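You operate a simulated robot arm through the tools that you are given. There is no shell and no other tool.

You are at the controls of a simulated robot arm. One attempt, no reset.

JOB
Plug the red tube end into 1 A and the blue one into 1 B, then test cylinder 1.
Fine: vent shut and air on after both tubes; one stroke out and back in.

The check looks at the end state, three seconds after you hand in, the way a careful person would. Anything else that was tipped, shoved, dropped, spilled or broken makes it a failure.

ROBOT AND FRAMES
A 7-joint arm with a three-finger gripper, fixed in place. Base frame: the origin is at the foot of the arm, x ahead of it, y to its left, z up; the work surface is at about z = 0.88. Readings come in m, degrees, newtons and seconds.
Its first joint turns from -166.0 to 166.0 degrees. Payload 2.69 kg.
The tool frame sits at the grasp point between the pads (the TCP): z along the fingers, y along the line on which they close. The tips reach 0.03 m beyond it. Largest opening 0.128 m; the body of the gripper starts 0.117 m behind the TCP.
Orientation is told as [roll, pitch, yaw] about the base's x, y, z axes, in that order, counted from this pose: with the fingers straight down and closing along the base's y, the tool's x points along the base's -x, its y along +y and its z along -z.

CONTROLS
- The arm moves only by the tool step_arm. Its argument "deltas" is a list of rows, each a list of 3 entries, a list of its own where there are three numbers: the closure in counts, from 0 (fully open) to 255 (shut), then the shift along the base's x, y, z in m, then the turn, a rotation vector about the base's x, y, z in degrees. In form: [[grip, [x, y, z], [ax, ay, az]], ...]. A call has 1 to 20 rows; each row is the pose to reach, as a shift and turn from the pose commanded when the call began. A row lasts 0.2 s, in which the tool goes at most 0.05 m and 8.6 degrees; a call with a longer step from one row to the next is refused whole, and so is a gripper value outside its range. Where a pose cannot be reached the arm comes as near as it can. A force on the tool above 90 N (or 10 N above the force at the start of the call, whichever is more), or a blocked arm, ends the call early, and 0.2 s more pass. Each finger halts on what it meets, pressing with about 42 N; the grip force reading is that of the motor and also rises with nothing between the fingers. The clock runs only during rows and for 0.2 s after the last one: add rows that repeat a pose to give the fingers time. The reply holds the time, the measured pose of the TCP, the force on the tool along the base axes, the opening and the grip force, in the units named above and with some noise, with the torque about the TCP (base axes, N m) and any sound that the robot's microphone picked up.
- Cameras (640 x 400 px; columns grow to the right, rows downward): "scene" is fixed at [0.4008, 0.5014, 1.6497]; the picture's right is [-0.20, -0.98, 0.00], its down [-0.68, 0.14, -0.72] and it looks along [0.70, -0.14, -0.70] (base axes); focal length 222 px, centre (320, 200). "wrist" rides on the gripper at [0.058, 0.054, -0.131] in the tool frame; the picture's right is [-0.68, 0.74, 0.00], its down [-0.62, -0.57, -0.55] and it looks along [-0.40, -0.37, 0.84] (tool axes); focal length 234 px, centre (320, 200). There is no depth. A picture from a camera that has moved, and an enlarged one, comes with that camera's place and axes in the base frame and with its lens.
- camera(camera): a new picture of that camera. It takes no simulated time.
- move_column(by): slides the trunk up (or, below 0, down) by that many m; the arm rides with it, the base frame stays. It gives what a move gives, with no picture.
- enlarge(camera, box): a new picture of the part [left, top, right, bottom] of that camera's present view, enlarged. It takes no simulated time.
- hand_in(): hands the job in; it is judged then, once.

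Places have to be worked out from the pictures, the camera data and where the tool is seen. Open the gripper and draw the arm clear of the work before you hand the job in, unless the task says otherwise.

The tools are called after "Request:" as name(argument=value, ...) on one line, values as JSON. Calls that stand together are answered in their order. step_arm: Moves the arm, as the interface text tells. Its arguments: {"type":"object","properties":{"deltas":{"type":"array"}},"required":["deltas"]} The other tools are called the same way: move_column (by) slides the trunk up or down; camera (camera) takes a picture; enlarge (camera, box) takes an enlarged picture of a part of a camera's view; hand_in () hands the job in.

At the start:

```text
clock: 0.0
tool_pos: [0.6899, 0.0699, 1.3642]
tcp_rot: [-0.1, 0.1, 0.1]
ft_force: [0.6, 0.1, -0.5]
moment: [0.03, 0.01, 0.01]
gripper_width: 0.128
grasp_force: 0.2
trunk travel left (down, up): [-0.275, 0.075]
```

scene: 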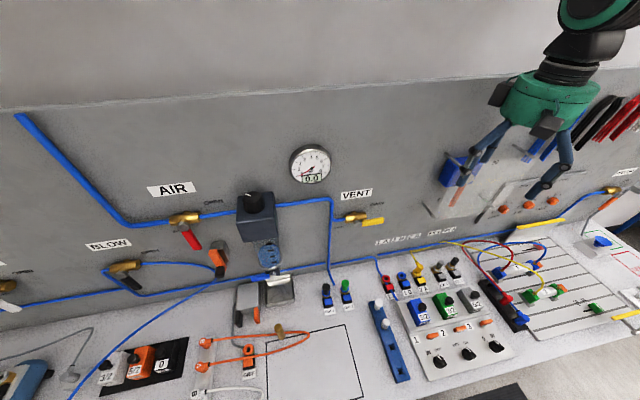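
wrist: 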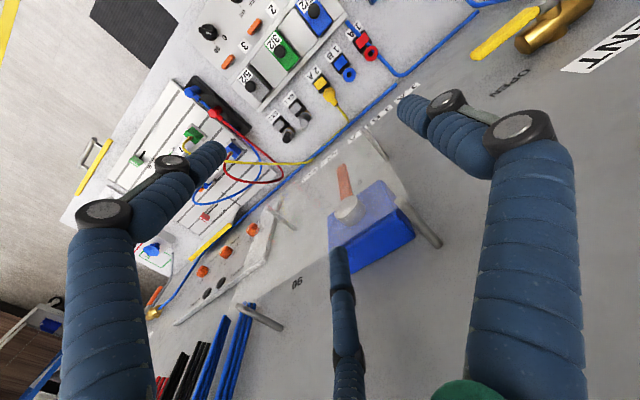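

I'll start by studying the scene with enlarged views of the relevant regions.

Request:
enlarge(camera="scene", box=[360, 220, 560, 345])

Request:
enlarge(camera="scene", box=[360, 280, 520, 380])

Request:
enlarge(camera="scene", box=[120, 150, 400, 325])

Request:
enlarge(camera="scene", box=[460, 220, 640, 332])

Request:
enlarge(camera="wrist", box=[60, 60, 320, 222])

Request:
enlarge(camera="wrist", box=[180, 0, 400, 137])

```text
3.20 times, centred on (460, 282) of scene
camera zoom: at [0.4008, 0.5014, 1.6497], right [-0.2, -0.98, 0.0], down [-0.68, 0.14, -0.72], along [0.7, -0.14, -0.7], focal length 711 px, centre (-128, -64)
```

zoom: 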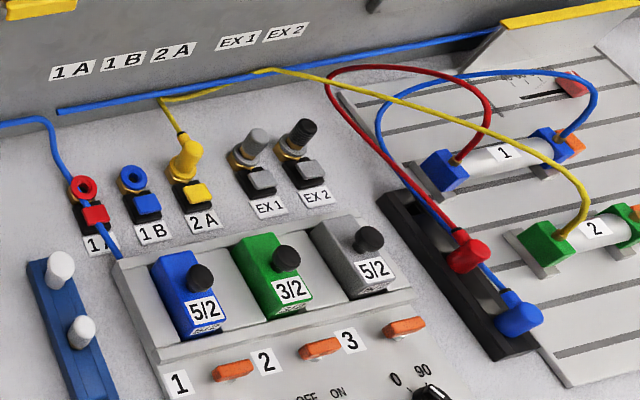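

```text
4.00 times, centred on (440, 330) of scene
camera zoom: at [0.4008, 0.5014, 1.6497], right [-0.2, -0.98, 0.0], down [-0.68, 0.14, -0.72], along [0.7, -0.14, -0.7], focal length 889 px, centre (-160, -320)
```

zoom: 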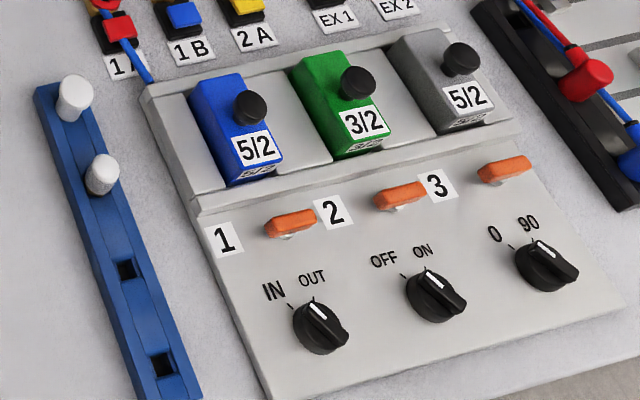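

```text
2.29 times, centred on (260, 238) of scene
camera zoom: at [0.4008, 0.5014, 1.6497], right [-0.2, -0.98, 0.0], down [-0.68, 0.14, -0.72], along [0.7, -0.14, -0.7], focal length 508 px, centre (457, 114)
```

zoom: 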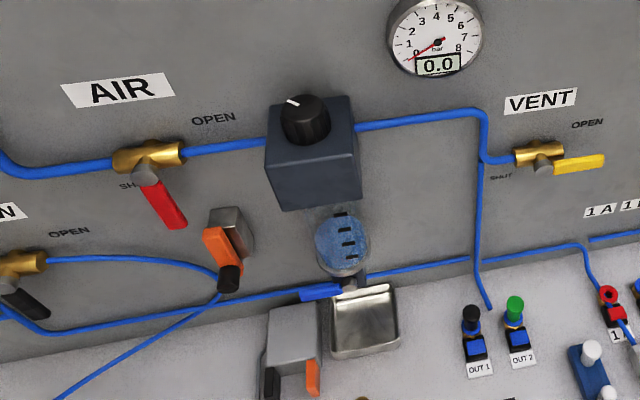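

```text
3.56 times, centred on (550, 276) of scene
camera zoom: at [0.4008, 0.5014, 1.6497], right [-0.2, -0.98, 0.0], down [-0.68, 0.14, -0.72], along [0.7, -0.14, -0.7], focal length 790 px, centre (-498, -70)
```

zoom: 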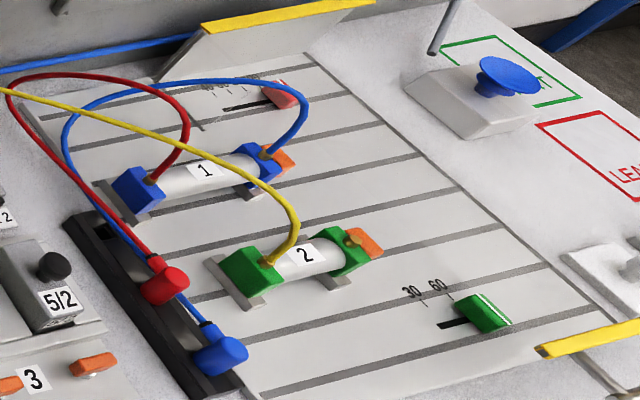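

```text
2.46 times, centred on (190, 141) of wrist
camera zoom: at [0.6313, 0.1223, 1.4942], right [0.68, 0.74, 0.0], down [0.62, -0.57, 0.55], along [0.4, -0.37, -0.84], focal length 576 px, centre (640, 345)
```

zoom: 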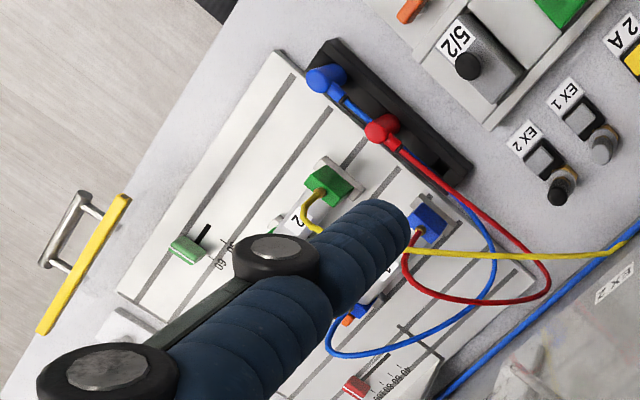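

```text
2.91 times, centred on (290, 68) of wrist
camera zoom: at [0.6313, 0.1223, 1.4942], right [0.68, 0.74, 0.0], down [0.62, -0.57, 0.55], along [0.4, -0.37, -0.84], focal length 681 px, centre (407, 582)
```

zoom: 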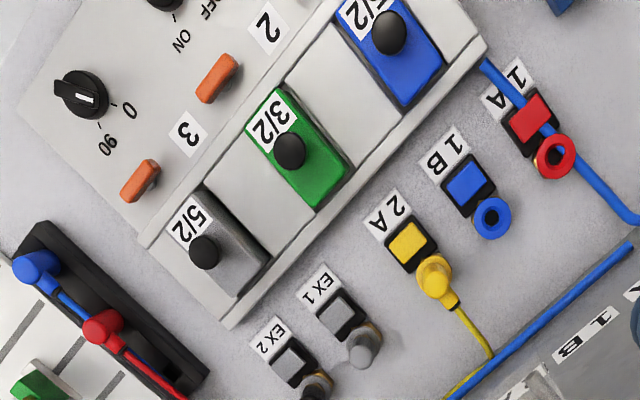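

The red and blue plugs stand in a black rack at about (0.57,-0.14) and (0.51,-0.145). The 1A and 1B rings sit at about (0.71,0.20) and (0.71,0.15). I'll move the wrist camera over the rack for a closer view.

Request:
step_arm(deltas=[[0, [-0.02, -0.024, -0.03], [0, 0, 0]], [0, [-0.04, -0.048, -0.06], [0, 0, 0]], [0, [-0.06, -0.072, -0.09], [0, 0, 0]], [0, [-0.08, -0.096, -0.12], [0, 0, 0]], [0, [-0.1, -0.12, -0.15], [0, 0, 0]], [0, [-0.12, -0.144, -0.18], [0, 0, 0]], [0, [-0.14, -0.17, -0.21], [0, 0, 0]], [0, [-0.14, -0.17, -0.21], [0, 0, 0]]])

```text
clock: 0.5
tool_pos: [0.6833, 0.0462, 1.3388]
tcp_rot: [0.1, -2.5, 0.6]
ft_force: [36.0, 6.5, -11.7]
moment: [0.71, 1.45, 1.66]
gripper_width: 0.1279
grasp_force: 0.4
trunk travel left (down, up): [-0.275, 0.075]
stopped in row 2: the force on the tool passed its limit at 133 N (the readings are from after the stop); the commanded pose is now the measured one
```

The arm hit something in the second row, with force mostly along x. I'll look at both cameras before moving again.

Request:
camera(camera="scene")

Request:
camera(camera="wrist")

Request:
enlarge(camera="scene", box=[430, 0, 640, 220])

```text
taken
```

scene: 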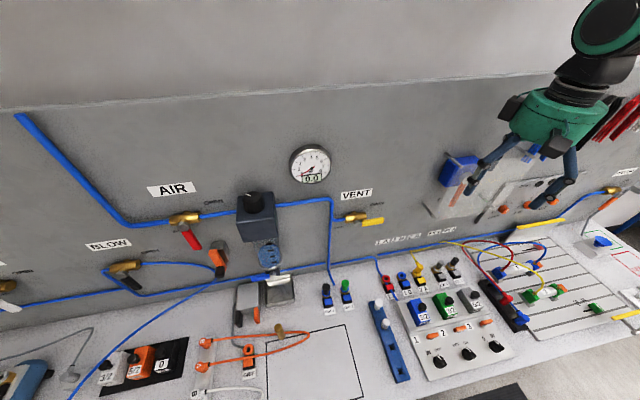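

```text
taken
camera wrist: at [0.6191, 0.0968, 1.467], right [0.67, 0.74, 0.03], down [0.6, -0.56, 0.57], along [0.44, -0.36, -0.82], focal length 234 px, centre (320, 200)
```

wrist: 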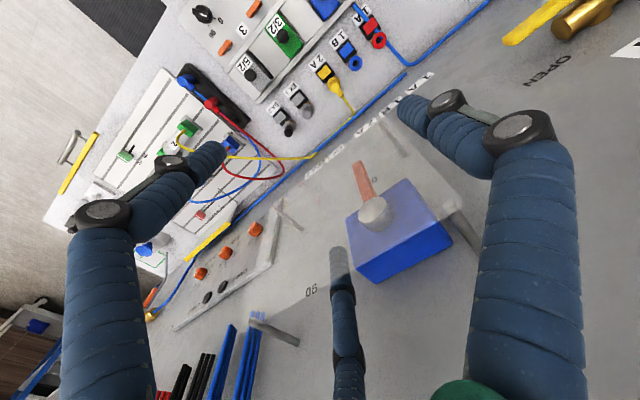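

```text
1.82 times, centred on (535, 110) of scene
camera zoom: at [0.4008, 0.5014, 1.6497], right [-0.2, -0.98, 0.0], down [-0.68, 0.14, -0.72], along [0.7, -0.14, -0.7], focal length 404 px, centre (-71, 364)
```

zoom: 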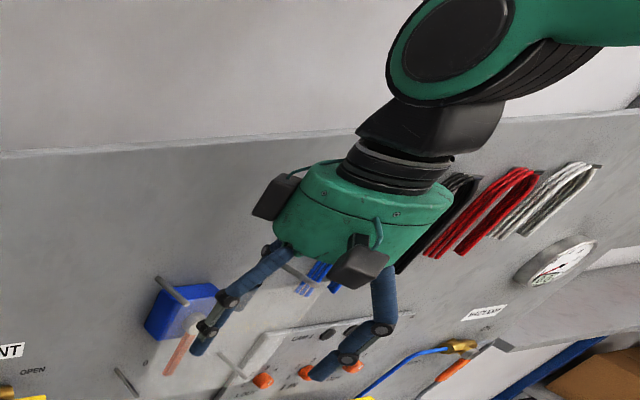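

Request:
enlarge(camera="wrist", box=[230, 120, 490, 282])

Request:
enlarge(camera="wrist", box=[230, 238, 490, 400])

Request:
enlarge(camera="scene", box=[420, 110, 600, 225])

```text
2.46 times, centred on (360, 201) of wrist
camera zoom: at [0.6191, 0.0968, 1.467], right [0.67, 0.74, 0.03], down [0.6, -0.56, 0.57], along [0.44, -0.36, -0.82], focal length 576 px, centre (222, 198)
```

zoom: 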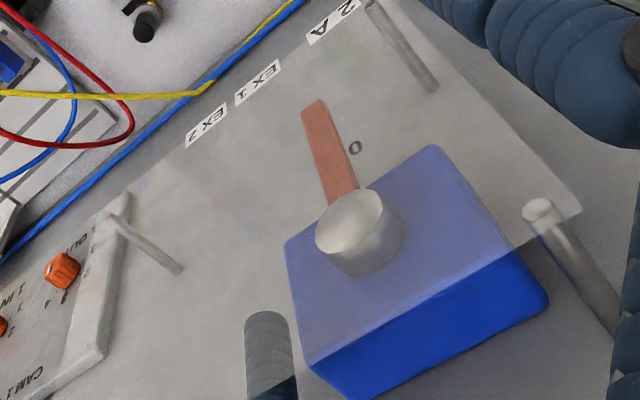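

```text
2.46 times, centred on (360, 319) of wrist
camera zoom: at [0.6191, 0.0968, 1.467], right [0.67, 0.74, 0.03], down [0.6, -0.56, 0.57], along [0.44, -0.36, -0.82], focal length 576 px, centre (222, -93)
```

zoom: 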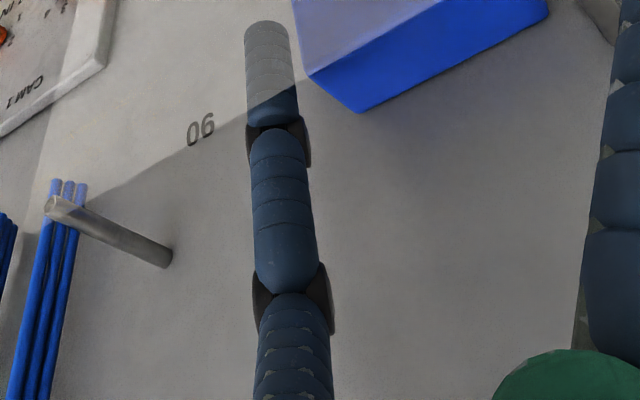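

```text
3.48 times, centred on (510, 168) of scene
camera zoom: at [0.4008, 0.5014, 1.6497], right [-0.2, -0.98, 0.0], down [-0.68, 0.14, -0.72], along [0.7, -0.14, -0.7], focal length 773 px, centre (-341, 313)
```

zoom: 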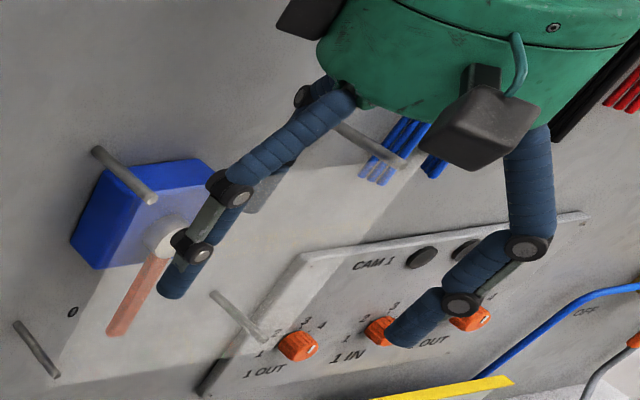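

The gripper has a third finger on its wall side. It slid behind the clear guard plate on the wall, so the plate blocked the move in -x. I'll back out along the path I came in on, go up clear of the plate, and then move away from the wall.

Request:
step_arm(deltas=[[0, [0.004, 0.008, 0.006], [0, 1, 0]], [0, [0.0066, 0.0237, 0.0254], [0, 2.5, -0.5]], [0, [0.0066, 0.0237, 0.05], [0, 2.5, -0.5]], [0, [0.0066, 0.0237, 0.08], [0, 2.5, -0.5]], [0, [0.0066, 0.0237, 0.08], [0, 2.5, -0.5]]])

```text
clock: 1.7
tool_pos: [0.6844, 0.0661, 1.4202]
tcp_rot: [0.2, 0.3, 0.1]
ft_force: [-0.2, 0.3, -0.9]
moment: [0.0, 0.03, 0.02]
gripper_width: 0.1281
grasp_force: 0.1
trunk travel left (down, up): [-0.275, 0.075]
```

The arm is free and the forces read zero. I'll check that the guard plate and its surroundings are undisturbed.

Request:
camera(camera="wrist")

Request:
enlarge(camera="scene", box=[400, 110, 600, 235])

```text
taken
camera wrist: at [0.6272, 0.119, 1.5514], right [0.68, 0.74, 0.0], down [0.62, -0.57, 0.54], along [0.4, -0.37, -0.84], focal length 234 px, centre (320, 200)
```

wrist: 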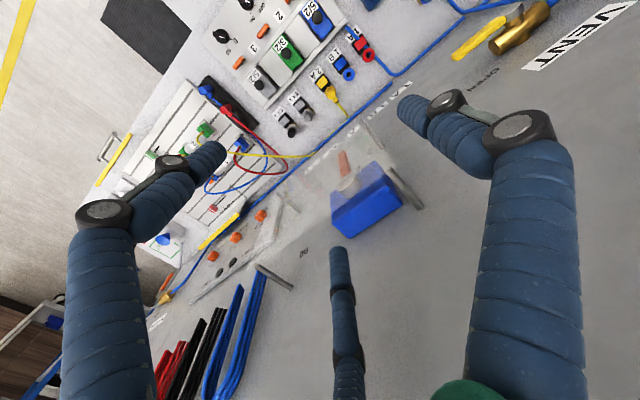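

```text
3.20 times, centred on (500, 172) of scene
camera zoom: at [0.4008, 0.5014, 1.6497], right [-0.2, -0.98, 0.0], down [-0.68, 0.14, -0.72], along [0.7, -0.14, -0.7], focal length 711 px, centre (-256, 288)
```

zoom: 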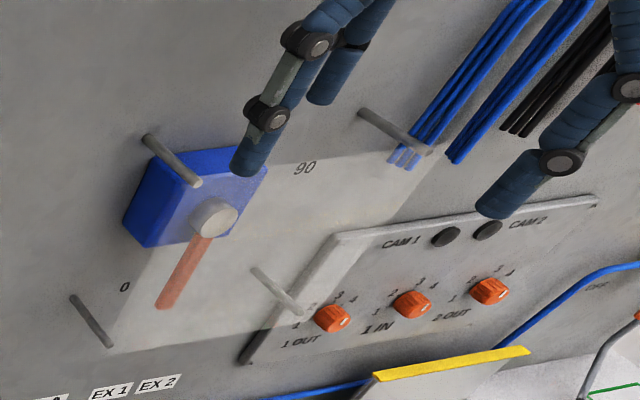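

The plate, posts and dials look unchanged. The hand has one +y finger and two -y fingers splayed in x, so I'll retreat from the wall and watch how the fingers close in free air.

Request:
step_arm(deltas=[[0, [-0.04, 0, 0], [0, 0, 0]], [0, [-0.08, 0, 0], [0, 0, 0]], [0, [-0.12, -0.01, 0], [0, 0, 0]], [0, [-0.16, -0.03, -0.02], [0, 0, 0]], [0, [-0.19, -0.06, -0.04], [0, 0, 0]], [0, [-0.21, -0.09, -0.07], [0, 0, 0]], [0, [-0.21, -0.09, -0.07], [0, 0, 0]]])

Request:
camera(camera="wrist")

Request:
camera(camera="scene")

```text
clock: 3.3
tool_pos: [0.4745, -0.0217, 1.3493]
tcp_rot: [0.1, 0.1, 0.0]
ft_force: [-0.4, 0.0, -0.2]
moment: [0.01, 0.0, 0.02]
gripper_width: 0.1281
grasp_force: 0.0
trunk travel left (down, up): [-0.275, 0.075]
```

```text
taken
camera wrist: at [0.4169, 0.0301, 1.4805], right [0.68, 0.74, 0.0], down [0.62, -0.57, 0.54], along [0.4, -0.37, -0.84], focal length 234 px, centre (320, 200)
```

wrist: 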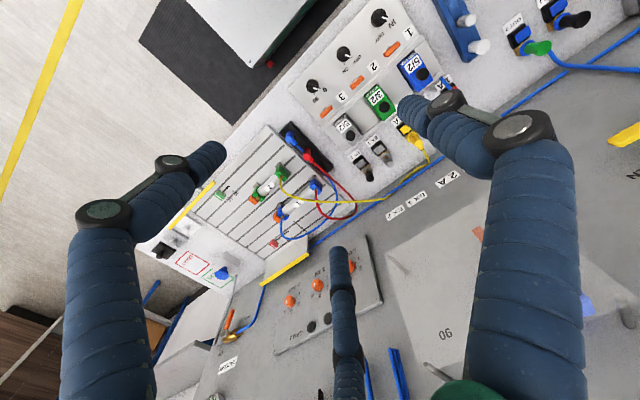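

```text
taken
```

scene: 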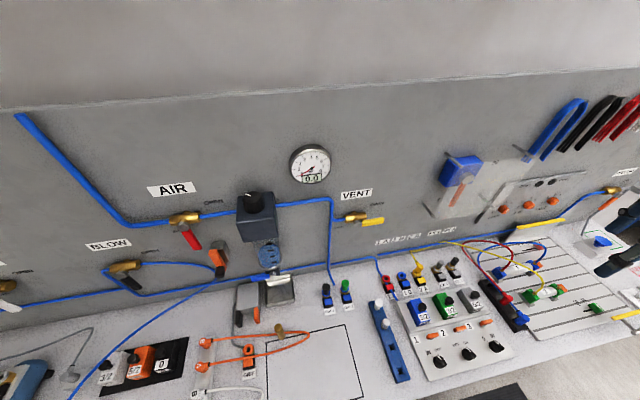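

The arm is well clear of the wall. Next I'll close the fingers in the air to see how the three fingers converge.

Request:
step_arm(deltas=[[255, [0, 0, 0], [0, 0, 0]], [255, [0, 0, 0], [0, 0, 0]], [255, [0, 0, 0], [0, 0, 0]], [255, [0, 0, 0], [0, 0, 0]]])

Request:
camera(camera="wrist")

Request:
enlarge(camera="wrist", box=[220, 100, 420, 225])

```text
clock: 4.3
tool_pos: [0.474, -0.0221, 1.3502]
tcp_rot: [0.2, 0.2, -0.1]
ft_force: [0.5, 0.1, 0.0]
moment: [-0.01, -0.02, 0.04]
gripper_width: 0.0021
grasp_force: 31.6
trunk travel left (down, up): [-0.275, 0.075]
```

```text
taken
camera wrist: at [0.4171, 0.0305, 1.4807], right [0.68, 0.74, 0.0], down [0.62, -0.57, 0.54], along [0.4, -0.37, -0.84], focal length 234 px, centre (320, 200)
```

wrist: 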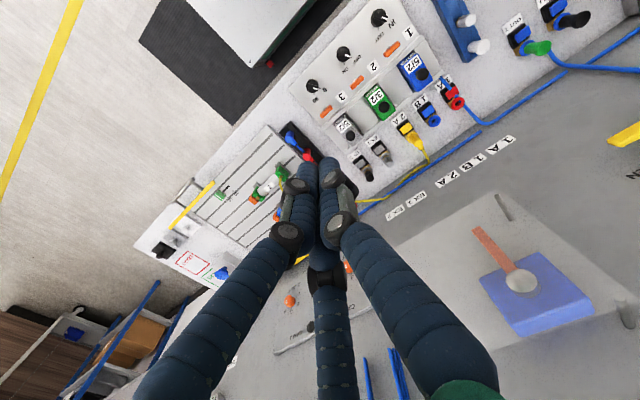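

```text
3.20 times, centred on (320, 162) of wrist
camera zoom: at [0.4171, 0.0305, 1.4807], right [0.68, 0.74, 0.0], down [0.62, -0.57, 0.54], along [0.4, -0.37, -0.84], focal length 749 px, centre (320, 320)
```

zoom: 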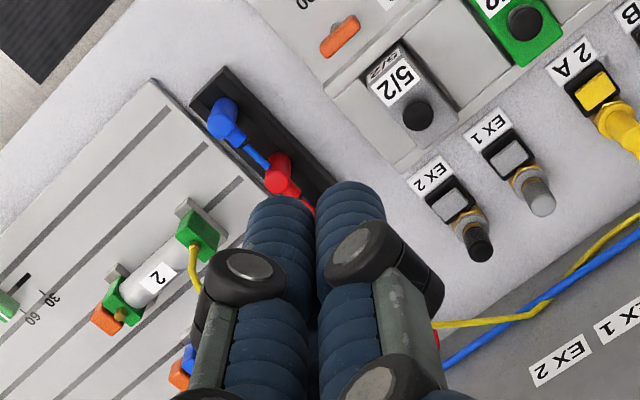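

The hand is a centring gripper with three fingers at about 90°, 210° and 330°. I'll open it again and drop over the rack, staying high enough to be safe, to look closely at the plugs.

Request:
step_arm(deltas=[[0, [0.01, -0.02, -0.035], [0, 0, 0]], [0, [0.02, -0.04, -0.07], [0, 0, 0]], [0, [0.03, -0.06, -0.11], [0, 0, 0]], [0, [0.04, -0.07, -0.15], [0, 0, 0]], [0, [0.05, -0.08, -0.19], [0, 0, 0]], [0, [0.05, -0.08, -0.23], [0, 0, 0]], [0, [0.05, -0.08, -0.25], [0, 0, 0]], [0, [0.05, -0.08, -0.25], [0, 0, 0]]])

Request:
camera(camera="wrist")

Request:
enlarge(camera="wrist", box=[210, 50, 410, 175])

Request:
camera(camera="scene")

```text
clock: 6.1
tool_pos: [0.5244, -0.104, 1.1008]
tcp_rot: [0.1, 0.2, -0.1]
ft_force: [0.6, 0.0, -0.3]
moment: [-0.01, -0.01, 0.02]
gripper_width: 0.1279
grasp_force: 0.0
trunk travel left (down, up): [-0.275, 0.075]
```

```text
taken
camera wrist: at [0.4668, -0.0504, 1.2319], right [0.68, 0.74, 0.0], down [0.62, -0.57, 0.54], along [0.4, -0.37, -0.84], focal length 234 px, centre (320, 200)
```

wrist: 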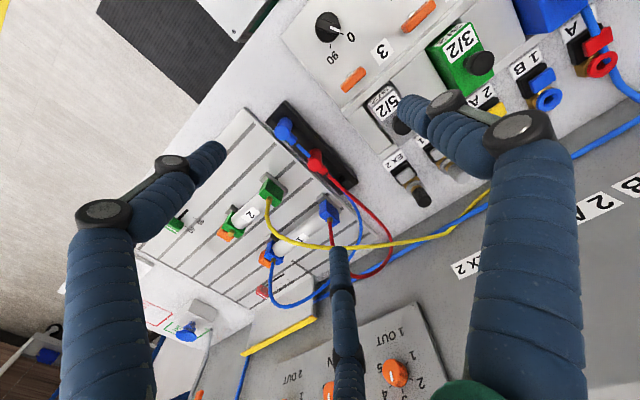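

```text
3.20 times, centred on (310, 112) of wrist
camera zoom: at [0.4668, -0.0504, 1.2319], right [0.68, 0.74, 0.0], down [0.62, -0.57, 0.54], along [0.4, -0.37, -0.84], focal length 749 px, centre (352, 480)
```

zoom: 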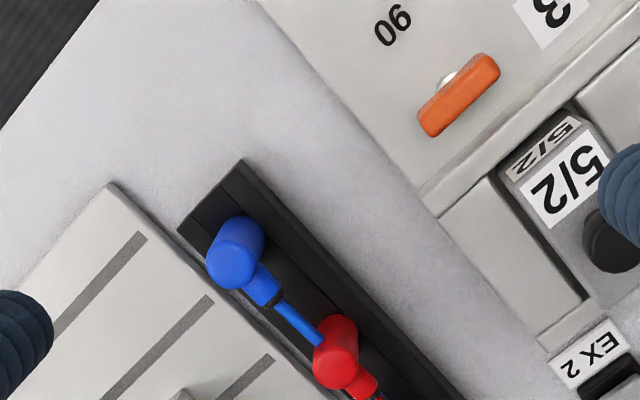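

```text
taken
```

scene: 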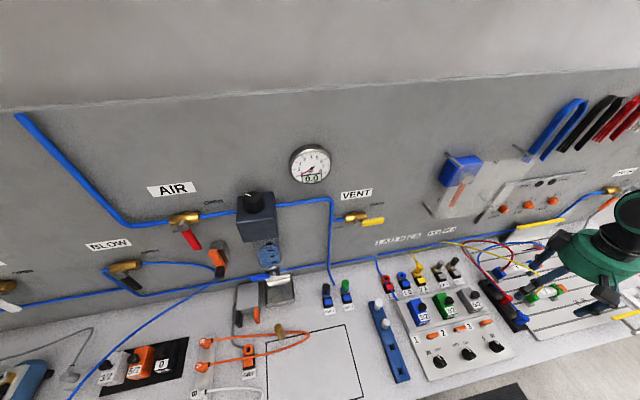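

Request:
enlarge(camera="scene", box=[480, 260, 560, 310])

Request:
enlarge(camera="scene", box=[370, 245, 466, 305])

Request:
enlarge(camera="wrist", box=[260, 100, 420, 200])

Request:
enlarge(camera="wrist", box=[460, 0, 640, 112])

```text
8.00 times, centred on (520, 285) of scene
camera zoom: at [0.4008, 0.5014, 1.6497], right [-0.2, -0.98, 0.0], down [-0.68, 0.14, -0.72], along [0.7, -0.14, -0.7], focal length 1778 px, centre (-1280, -480)
```

zoom: 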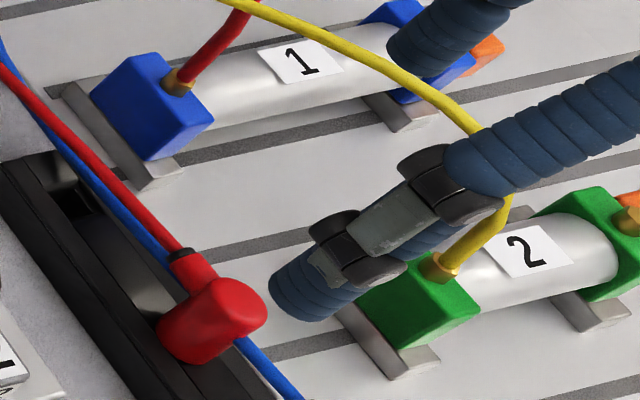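

```text
6.67 times, centred on (418, 275) of scene
camera zoom: at [0.4008, 0.5014, 1.6497], right [-0.2, -0.98, 0.0], down [-0.68, 0.14, -0.72], along [0.7, -0.14, -0.7], focal length 1482 px, centre (-333, -300)
```

zoom: 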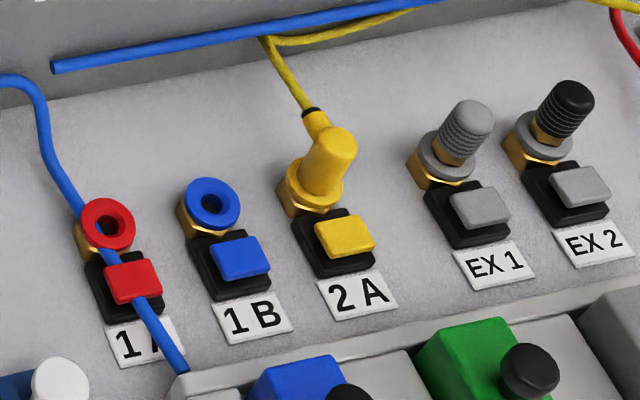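

```text
4.00 times, centred on (340, 150) of wrist
camera zoom: at [0.4668, -0.0504, 1.2319], right [0.68, 0.74, 0.0], down [0.62, -0.57, 0.54], along [0.4, -0.37, -0.84], focal length 937 px, centre (240, 400)
```

zoom: 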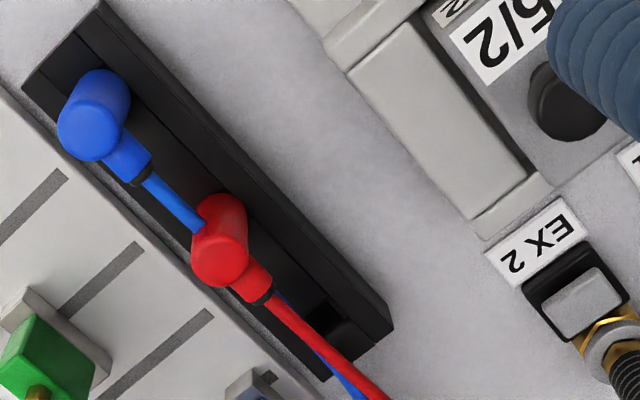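

```text
3.56 times, centred on (550, 56) of wrist
camera zoom: at [0.4668, -0.0504, 1.2319], right [0.68, 0.74, 0.0], down [0.62, -0.57, 0.54], along [0.4, -0.37, -0.84], focal length 833 px, centre (-498, 712)
```

zoom: 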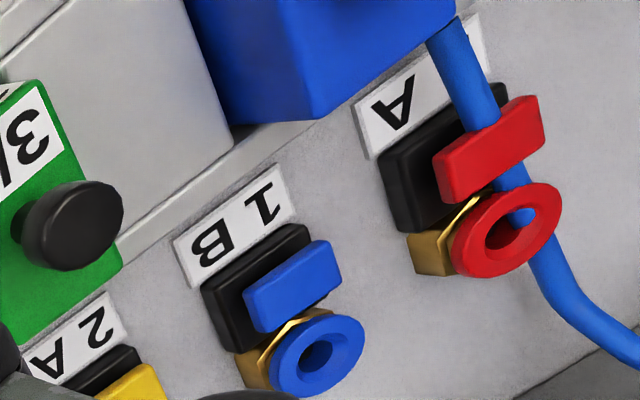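

The plugs are upright caps about 20 mm across with outlets pointing to +x. Red is at about (0.5635,-0.148) and blue at (0.501,-0.148), with tops at z≈0.934. I'll yaw the hand -30° so the outlet falls midway between two fingers, partly close it, and come over the red plug at a safe height.

Request:
step_arm(deltas=[[60, [0.01, -0.011, 0], [0, 0, -7.5]], [110, [0.02, -0.022, 0], [0, 0, -15]], [138, [0.03, -0.033, 0], [0, 0, -22.5]], [138, [0.039, -0.044, -0.01], [0, 0, -30]], [138, [0.039, -0.044, -0.04], [0, 0, -30]], [138, [0.039, -0.044, -0.071], [0, 0, -30]], [138, [0.039, -0.044, -0.071], [0, 0, -30]]])

Request:
camera(camera="wrist")

Request:
enlarge(camera="wrist", box=[240, 100, 400, 200])

Request:
enlarge(camera="scene", box=[460, 200, 640, 312])

```text
clock: 7.7
tool_pos: [0.5657, -0.1484, 1.0293]
tcp_rot: [0.2, 0.1, -30.0]
ft_force: [0.0, -0.4, 0.5]
moment: [0.03, 0.01, 0.01]
gripper_width: 0.0586
grasp_force: 0.0
trunk travel left (down, up): [-0.275, 0.075]
```

```text
taken
camera wrist: at [0.541, -0.0725, 1.1602], right [0.95, 0.3, 0.0], down [0.25, -0.8, 0.54], along [0.16, -0.52, -0.84], focal length 234 px, centre (320, 200)
```

wrist: 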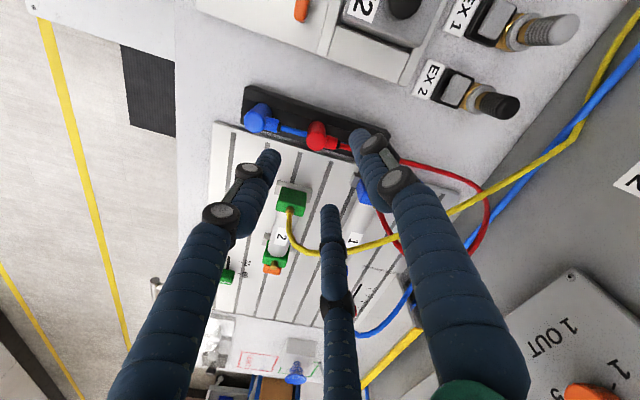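

```text
4.00 times, centred on (320, 150) of wrist
camera zoom: at [0.541, -0.0725, 1.1602], right [0.95, 0.3, 0.0], down [0.25, -0.8, 0.54], along [0.16, -0.52, -0.84], focal length 937 px, centre (320, 400)
```

zoom: 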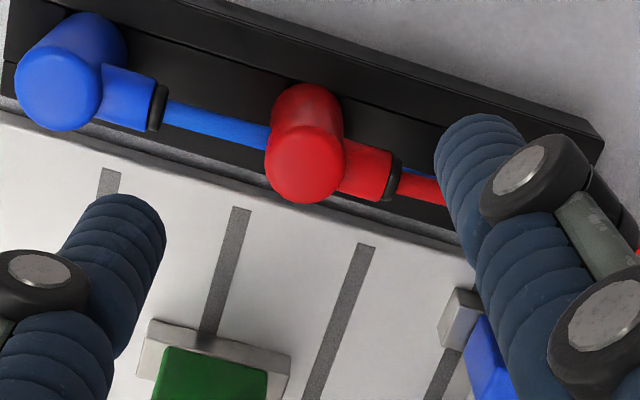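

```text
3.56 times, centred on (550, 256) of scene
camera zoom: at [0.4008, 0.5014, 1.6497], right [-0.2, -0.98, 0.0], down [-0.68, 0.14, -0.72], along [0.7, -0.14, -0.7], focal length 790 px, centre (-498, 1)
```

zoom: 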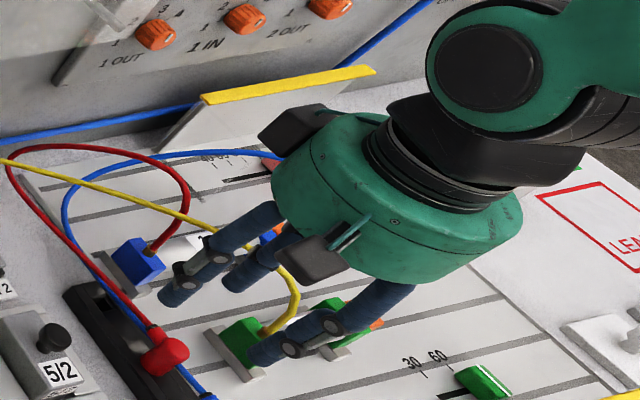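

Blue's outlet points straight at the red plug, and its tip would foul the -x finger if I took red first. The order of the tubes is free, so I'll take blue first and shift over it at the same height to check alignment.

Request:
step_arm(deltas=[[138, [-0.03, 0, 0], [0, 0, 0]], [138, [-0.0645, 0, 0], [0, 0, 0]], [138, [-0.0645, 0, -0.01], [0, 0, 0]], [138, [-0.0645, 0, -0.02], [0, 0, 0]], [138, [-0.0645, 0, -0.02], [0, 0, 0]]])

Request:
enlarge(camera="wrist", box=[240, 100, 400, 200])

```text
clock: 8.9
tool_pos: [0.4983, -0.1489, 1.0096]
tcp_rot: [0.1, 0.1, -30.0]
ft_force: [0.1, 0.1, 1.3]
moment: [-0.01, -0.01, -0.03]
gripper_width: 0.0588
grasp_force: 0.0
trunk travel left (down, up): [-0.275, 0.075]
```

```text
4.00 times, centred on (320, 150) of wrist
camera zoom: at [0.4754, -0.0727, 1.1405], right [0.95, 0.3, 0.0], down [0.25, -0.8, 0.54], along [0.16, -0.52, -0.84], focal length 937 px, centre (320, 400)
```

zoom: 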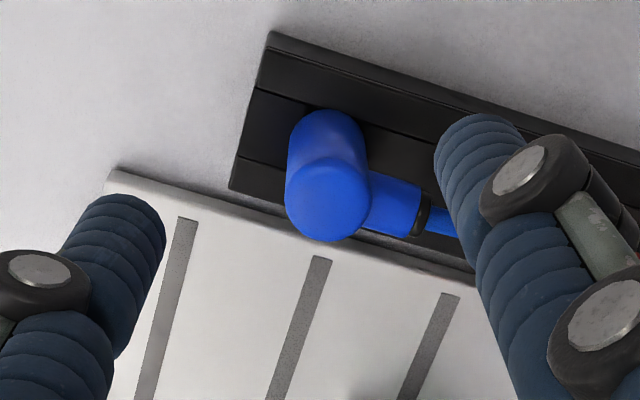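

Blue's centre reads about 2 mm off the TCP in x. I'll correct that, narrow the opening slightly, and descend to z≈0.936 so the tips stay about 10 mm above the rack.

Request:
step_arm(deltas=[[155, [0.002, 0.0005, 0], [0, 0, 0]], [160, [0.002, 0.0005, -0.02], [0, 0, 0]], [160, [0.002, 0.0005, -0.04], [0, 0, 0]], [160, [0.002, 0.0005, -0.055], [0, 0, 0]], [160, [0.002, 0.0005, -0.065], [0, 0, 0]], [160, [0.002, 0.0005, -0.074], [0, 0, 0]], [160, [0.002, 0.0005, -0.074], [0, 0, 0]]])

Request:
enlarge(camera="wrist", box=[220, 100, 420, 225])

Request:
enlarge(camera="scene", box=[470, 240, 590, 315])

```text
clock: 10.5
tool_pos: [0.5013, -0.1464, 0.9346]
tcp_rot: [0.2, 0.2, -30.0]
ft_force: [1.1, 0.3, 1.0]
moment: [0.01, -0.02, 0.04]
gripper_width: 0.0479
grasp_force: 0.1
trunk travel left (down, up): [-0.275, 0.075]
```

```text
3.20 times, centred on (320, 162) of wrist
camera zoom: at [0.4776, -0.0721, 1.0668], right [0.95, 0.3, 0.0], down [0.25, -0.8, 0.54], along [0.16, -0.52, -0.84], focal length 749 px, centre (320, 320)
```

zoom: 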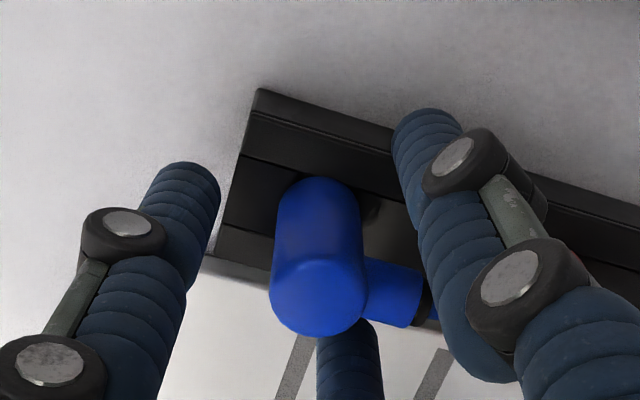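

```text
5.33 times, centred on (530, 278) of scene
camera zoom: at [0.4008, 0.5014, 1.6497], right [-0.2, -0.98, 0.0], down [-0.68, 0.14, -0.72], along [0.7, -0.14, -0.7], focal length 1185 px, centre (-800, -213)
```

zoom: 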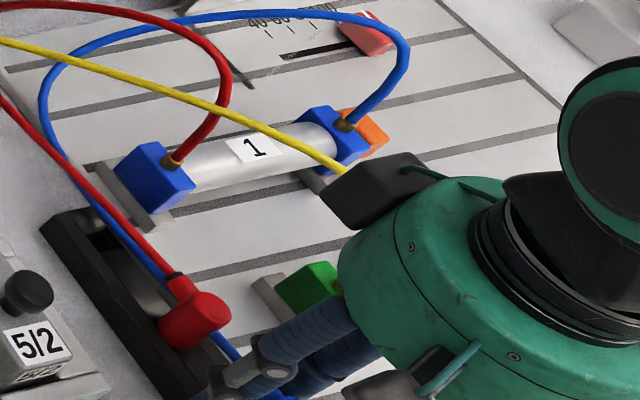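

The cap sits centred on the TCP with its top level with the TCP, as planned. Closing on it now.

Request:
step_arm(deltas=[[200, [0, 0, 0], [0, 0, 0]], [255, [0, 0, 0], [0, 0, 0]], [255, [0, 0, 0], [0, 0, 0]], [255, [0, 0, 0], [0, 0, 0]]])

Request:
enlarge(camera="wrist", box=[220, 100, 420, 225])

```text
clock: 11.5
tool_pos: [0.5013, -0.1462, 0.9357]
tcp_rot: [0.1, 0.1, -29.9]
ft_force: [-0.3, -1.0, -1.2]
moment: [-0.01, -0.02, -0.05]
gripper_width: 0.0174
grasp_force: 41.6
trunk travel left (down, up): [-0.275, 0.075]
```

```text
3.20 times, centred on (320, 162) of wrist
camera zoom: at [0.4774, -0.0721, 1.067], right [0.95, 0.3, 0.0], down [0.25, -0.8, 0.54], along [0.16, -0.52, -0.84], focal length 749 px, centre (320, 320)
```

zoom: 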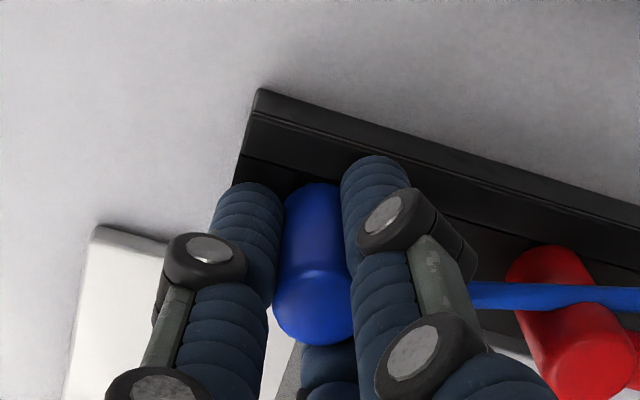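

Gripped at 17 mm with 42 N. I'll lift straight up, slowly at first.

Request:
step_arm(deltas=[[255, [0, 0, 0.005], [0, 0, 0]], [255, [0, 0, 0.015], [0, 0, 0]], [255, [0, 0, 0.03], [0, 0, 0]], [255, [0, 0, 0.05], [0, 0, 0]], [255, [0, 0, 0.08], [0, 0, 0]], [255, [0, 0, 0.08], [0, 0, 0]]])

Request:
camera(camera="wrist")

Request:
enlarge(camera="scene", box=[470, 240, 590, 315])

Request:
enlarge(camera="wrist", box=[220, 100, 420, 225])

```text
clock: 12.9
tool_pos: [0.5, -0.1472, 1.0161]
tcp_rot: [0.2, 0.3, -29.9]
ft_force: [-0.6, -0.1, -0.7]
moment: [-0.04, -0.08, 0.02]
gripper_width: 0.0178
grasp_force: 42.2
trunk travel left (down, up): [-0.275, 0.075]
```

```text
taken
camera wrist: at [0.4767, -0.0721, 1.1469], right [0.95, 0.3, 0.0], down [0.25, -0.8, 0.54], along [0.16, -0.52, -0.84], focal length 234 px, centre (320, 200)
```

wrist: 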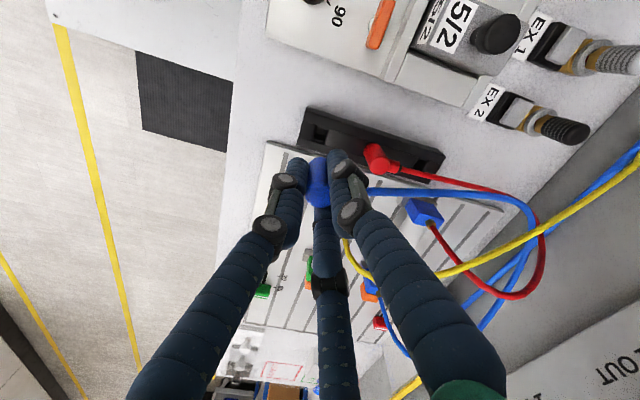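

```text
5.33 times, centred on (530, 278) of scene
camera zoom: at [0.4008, 0.5014, 1.6497], right [-0.2, -0.98, 0.0], down [-0.68, 0.14, -0.72], along [0.7, -0.14, -0.7], focal length 1185 px, centre (-800, -213)
```

zoom: 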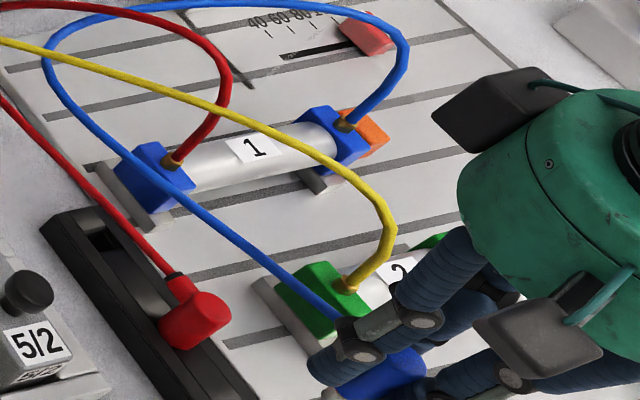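

```text
3.20 times, centred on (320, 162) of wrist
camera zoom: at [0.4767, -0.0721, 1.1469], right [0.95, 0.3, 0.0], down [0.25, -0.8, 0.54], along [0.16, -0.52, -0.84], focal length 749 px, centre (320, 320)
```

zoom: 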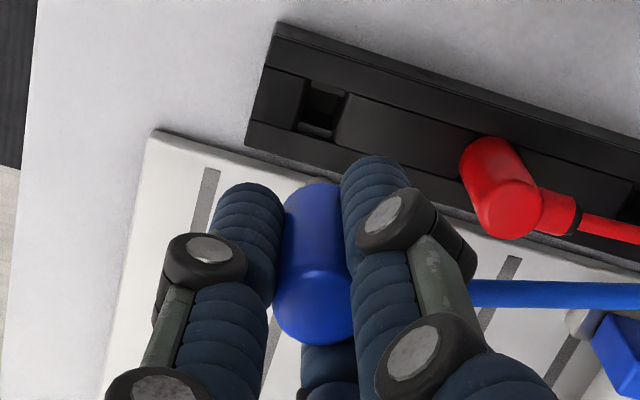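

The blue plug is out and held firmly. Triangulation puts 1B at about (0.7195,0.136) and 1A at about (0.719,0.1965), with ring tops at z≈0.896 and the wall at x≈0.807. The hand's side boxes could touch the wall, so I'll rise, move in front of the sockets, and yaw to about -77° to keep the boxes off it. Then I'll check clearances.

Request:
step_arm(deltas=[[255, [0.0, 0.0, 0.04], [0, 0, 0]], [255, [0.01, 0.03, 0.08], [0, 0, 0]], [255, [0.02, 0.07, 0.1], [0, 0, -6]], [255, [0.03, 0.115, 0.1], [0, 0, -14]], [255, [0.04, 0.16, 0.1], [0, 0, -22]], [255, [0.05, 0.2, 0.1], [0, 0, -30]], [255, [0.06, 0.24, 0.1], [0, 0, -38]], [255, [0.07, 0.283, 0.1], [0, 0, -47]], [255, [0.07, 0.283, 0.1], [0, 0, -47]]])

Request:
camera(camera="scene")

Request:
camera(camera="wrist")

```text
refused: row 2 steps farther than a row can; nothing moved
```

```text
taken
```

scene: 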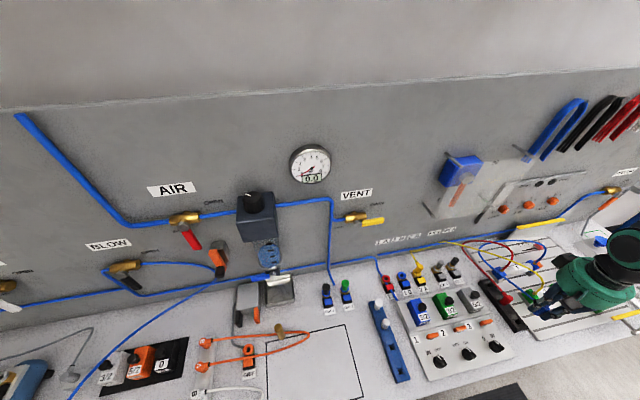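

```text
taken
camera wrist: at [0.4767, -0.0721, 1.1469], right [0.95, 0.3, 0.0], down [0.25, -0.8, 0.54], along [0.16, -0.52, -0.84], focal length 234 px, centre (320, 200)
```

wrist: 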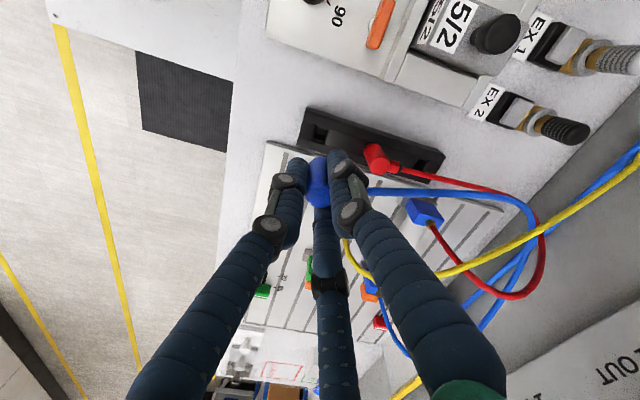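

The call was refused because one row stepped too far, so I'll resend it with smaller steps and the turn split up.

Request:
step_arm(deltas=[[255, [0.0, 0.0, 0.04], [0, 0, 0]], [255, [0.01, 0.015, 0.08], [0, 0, 0]], [255, [0.02, 0.05, 0.1], [0, 0, -6]], [255, [0.03, 0.085, 0.1], [0, 0, -14]], [255, [0.04, 0.125, 0.1], [0, 0, -22]], [255, [0.05, 0.165, 0.1], [0, 0, -30]], [255, [0.06, 0.205, 0.1], [0, 0, -38]], [255, [0.065, 0.245, 0.1], [0, 0, -46]], [255, [0.07, 0.283, 0.1], [0, 0, -47]], [255, [0.07, 0.283, 0.1], [0, 0, -47]]])

Request:
camera(camera="scene")

Request:
camera(camera="wrist")

```text
clock: 15.1
tool_pos: [0.5695, 0.137, 1.1143]
tcp_rot: [0.2, 0.3, -77.1]
ft_force: [0.7, -0.4, -0.9]
moment: [-0.03, 0.0, 0.03]
gripper_width: 0.0175
grasp_force: 42.2
trunk travel left (down, up): [-0.275, 0.075]
```

```text
taken
```

scene: 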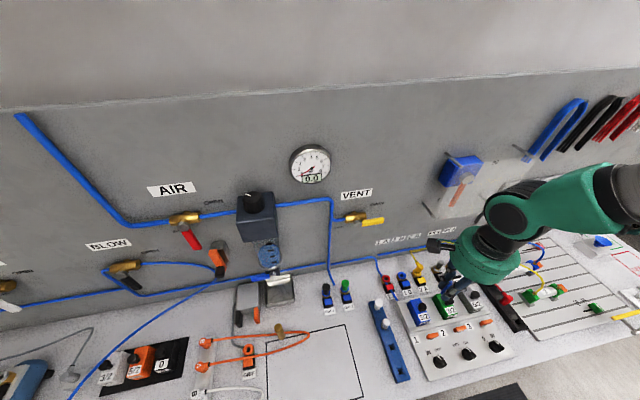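

```text
taken
camera wrist: at [0.6097, 0.2054, 1.2455], right [0.87, -0.49, 0.0], down [-0.41, -0.73, 0.54], along [-0.27, -0.47, -0.84], focal length 234 px, centre (320, 200)
```

wrist: 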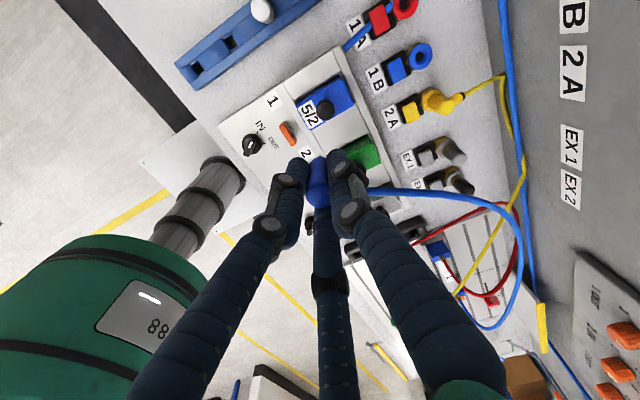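

Request:
enlarge(camera="scene", box=[400, 140, 640, 290])

Request:
enlarge(camera="wrist", box=[280, 0, 520, 150])

```text
2.67 times, centred on (520, 215) of scene
camera zoom: at [0.4008, 0.5014, 1.6497], right [-0.2, -0.98, 0.0], down [-0.68, 0.14, -0.72], along [0.7, -0.14, -0.7], focal length 593 px, centre (-213, 160)
```

zoom: 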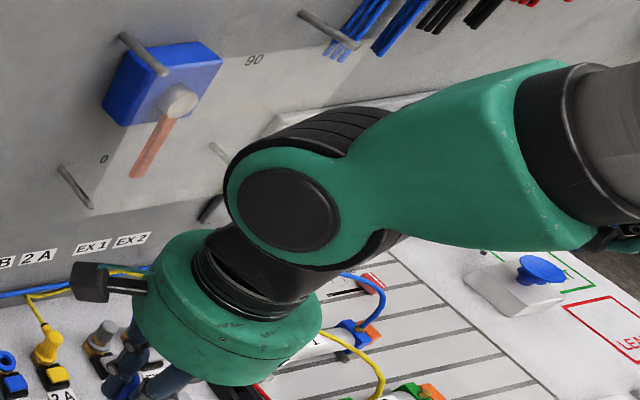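

```text
2.67 times, centred on (400, 75) of wrist
camera zoom: at [0.6097, 0.2054, 1.2455], right [0.87, -0.49, 0.0], down [-0.41, -0.73, 0.54], along [-0.27, -0.47, -0.84], focal length 624 px, centre (107, 533)
```

zoom: 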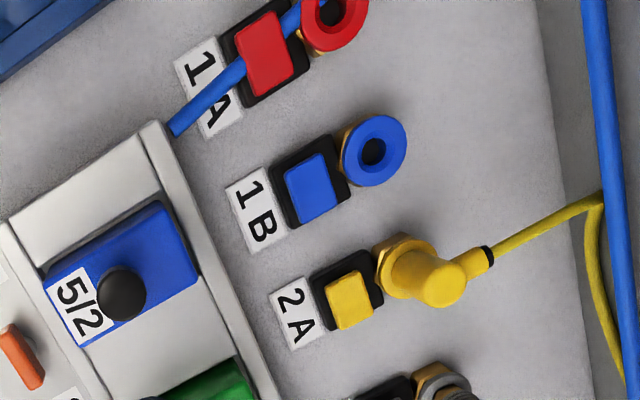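

The wrist housing sits about 0.25 m above the TCP and would meet the guard plate (x≈0.742, y<0.118) if I stayed vertical at 1B. I'll lean the hand back about 9°, which keeps roughly 1.5 cm of clearance, and approach higher first to refine the ring position.

Request:
step_arm(deltas=[[255, [0.02, 0, 0], [0, -4.5, 0]], [255, [0.05, 0, -0.02], [0, -9, 0]], [255, [0.08, 0, -0.05], [0, -9, 0]], [255, [0.1, 0, -0.08], [0, -9, 0]], [255, [0.1, 0, -0.08], [0, -9, 0]]])

Request:
camera(camera="scene")

Request:
camera(camera="wrist")

Request:
enlarge(camera="wrist", box=[280, 60, 480, 185])

Request:
enlarge(camera="scene", box=[370, 130, 570, 300])

```text
clock: 16.3
tool_pos: [0.6724, 0.1373, 1.0358]
tcp_rot: [8.9, -1.8, -77.3]
ft_force: [0.5, 0.6, -0.2]
moment: [0.02, 0.03, -0.05]
gripper_width: 0.0176
grasp_force: 42.3
trunk travel left (down, up): [-0.275, 0.075]
```

```text
taken
```

scene: 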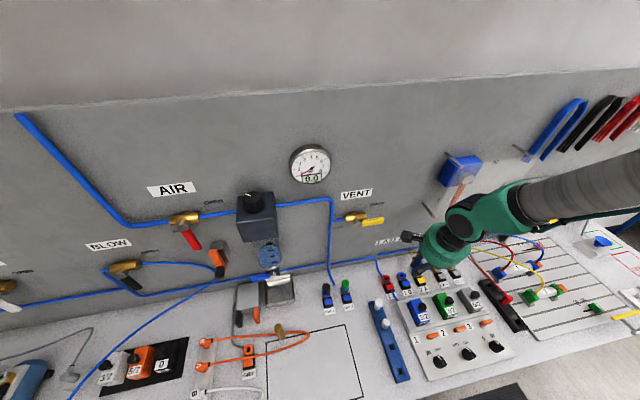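

```text
taken
camera wrist: at [0.6899, 0.2047, 1.1714], right [0.86, -0.49, 0.14], down [-0.49, -0.73, 0.47], along [-0.13, -0.47, -0.87], focal length 234 px, centre (320, 200)
```

wrist: 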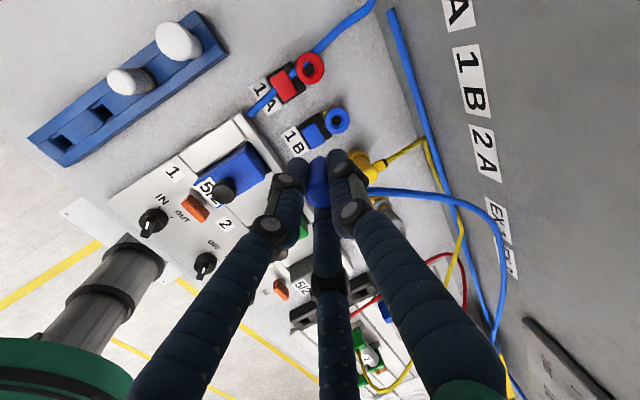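

```text
3.20 times, centred on (380, 122) of wrist
camera zoom: at [0.6899, 0.2047, 1.1714], right [0.86, -0.49, 0.14], down [-0.49, -0.73, 0.47], along [-0.13, -0.47, -0.87], focal length 749 px, centre (128, 448)
```

zoom: 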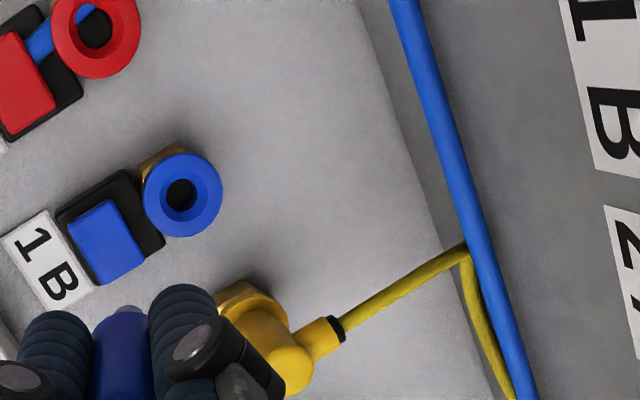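

```text
2.35 times, centred on (470, 215) of scene
camera zoom: at [0.4008, 0.5014, 1.6497], right [-0.2, -0.98, 0.0], down [-0.68, 0.14, -0.72], along [0.7, -0.14, -0.7], focal length 523 px, centre (-33, 165)
```

zoom: 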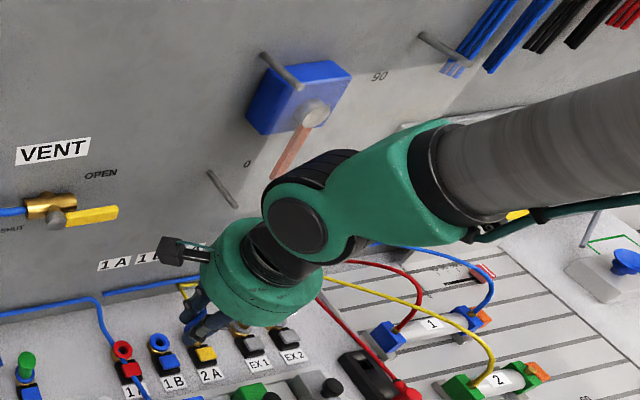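

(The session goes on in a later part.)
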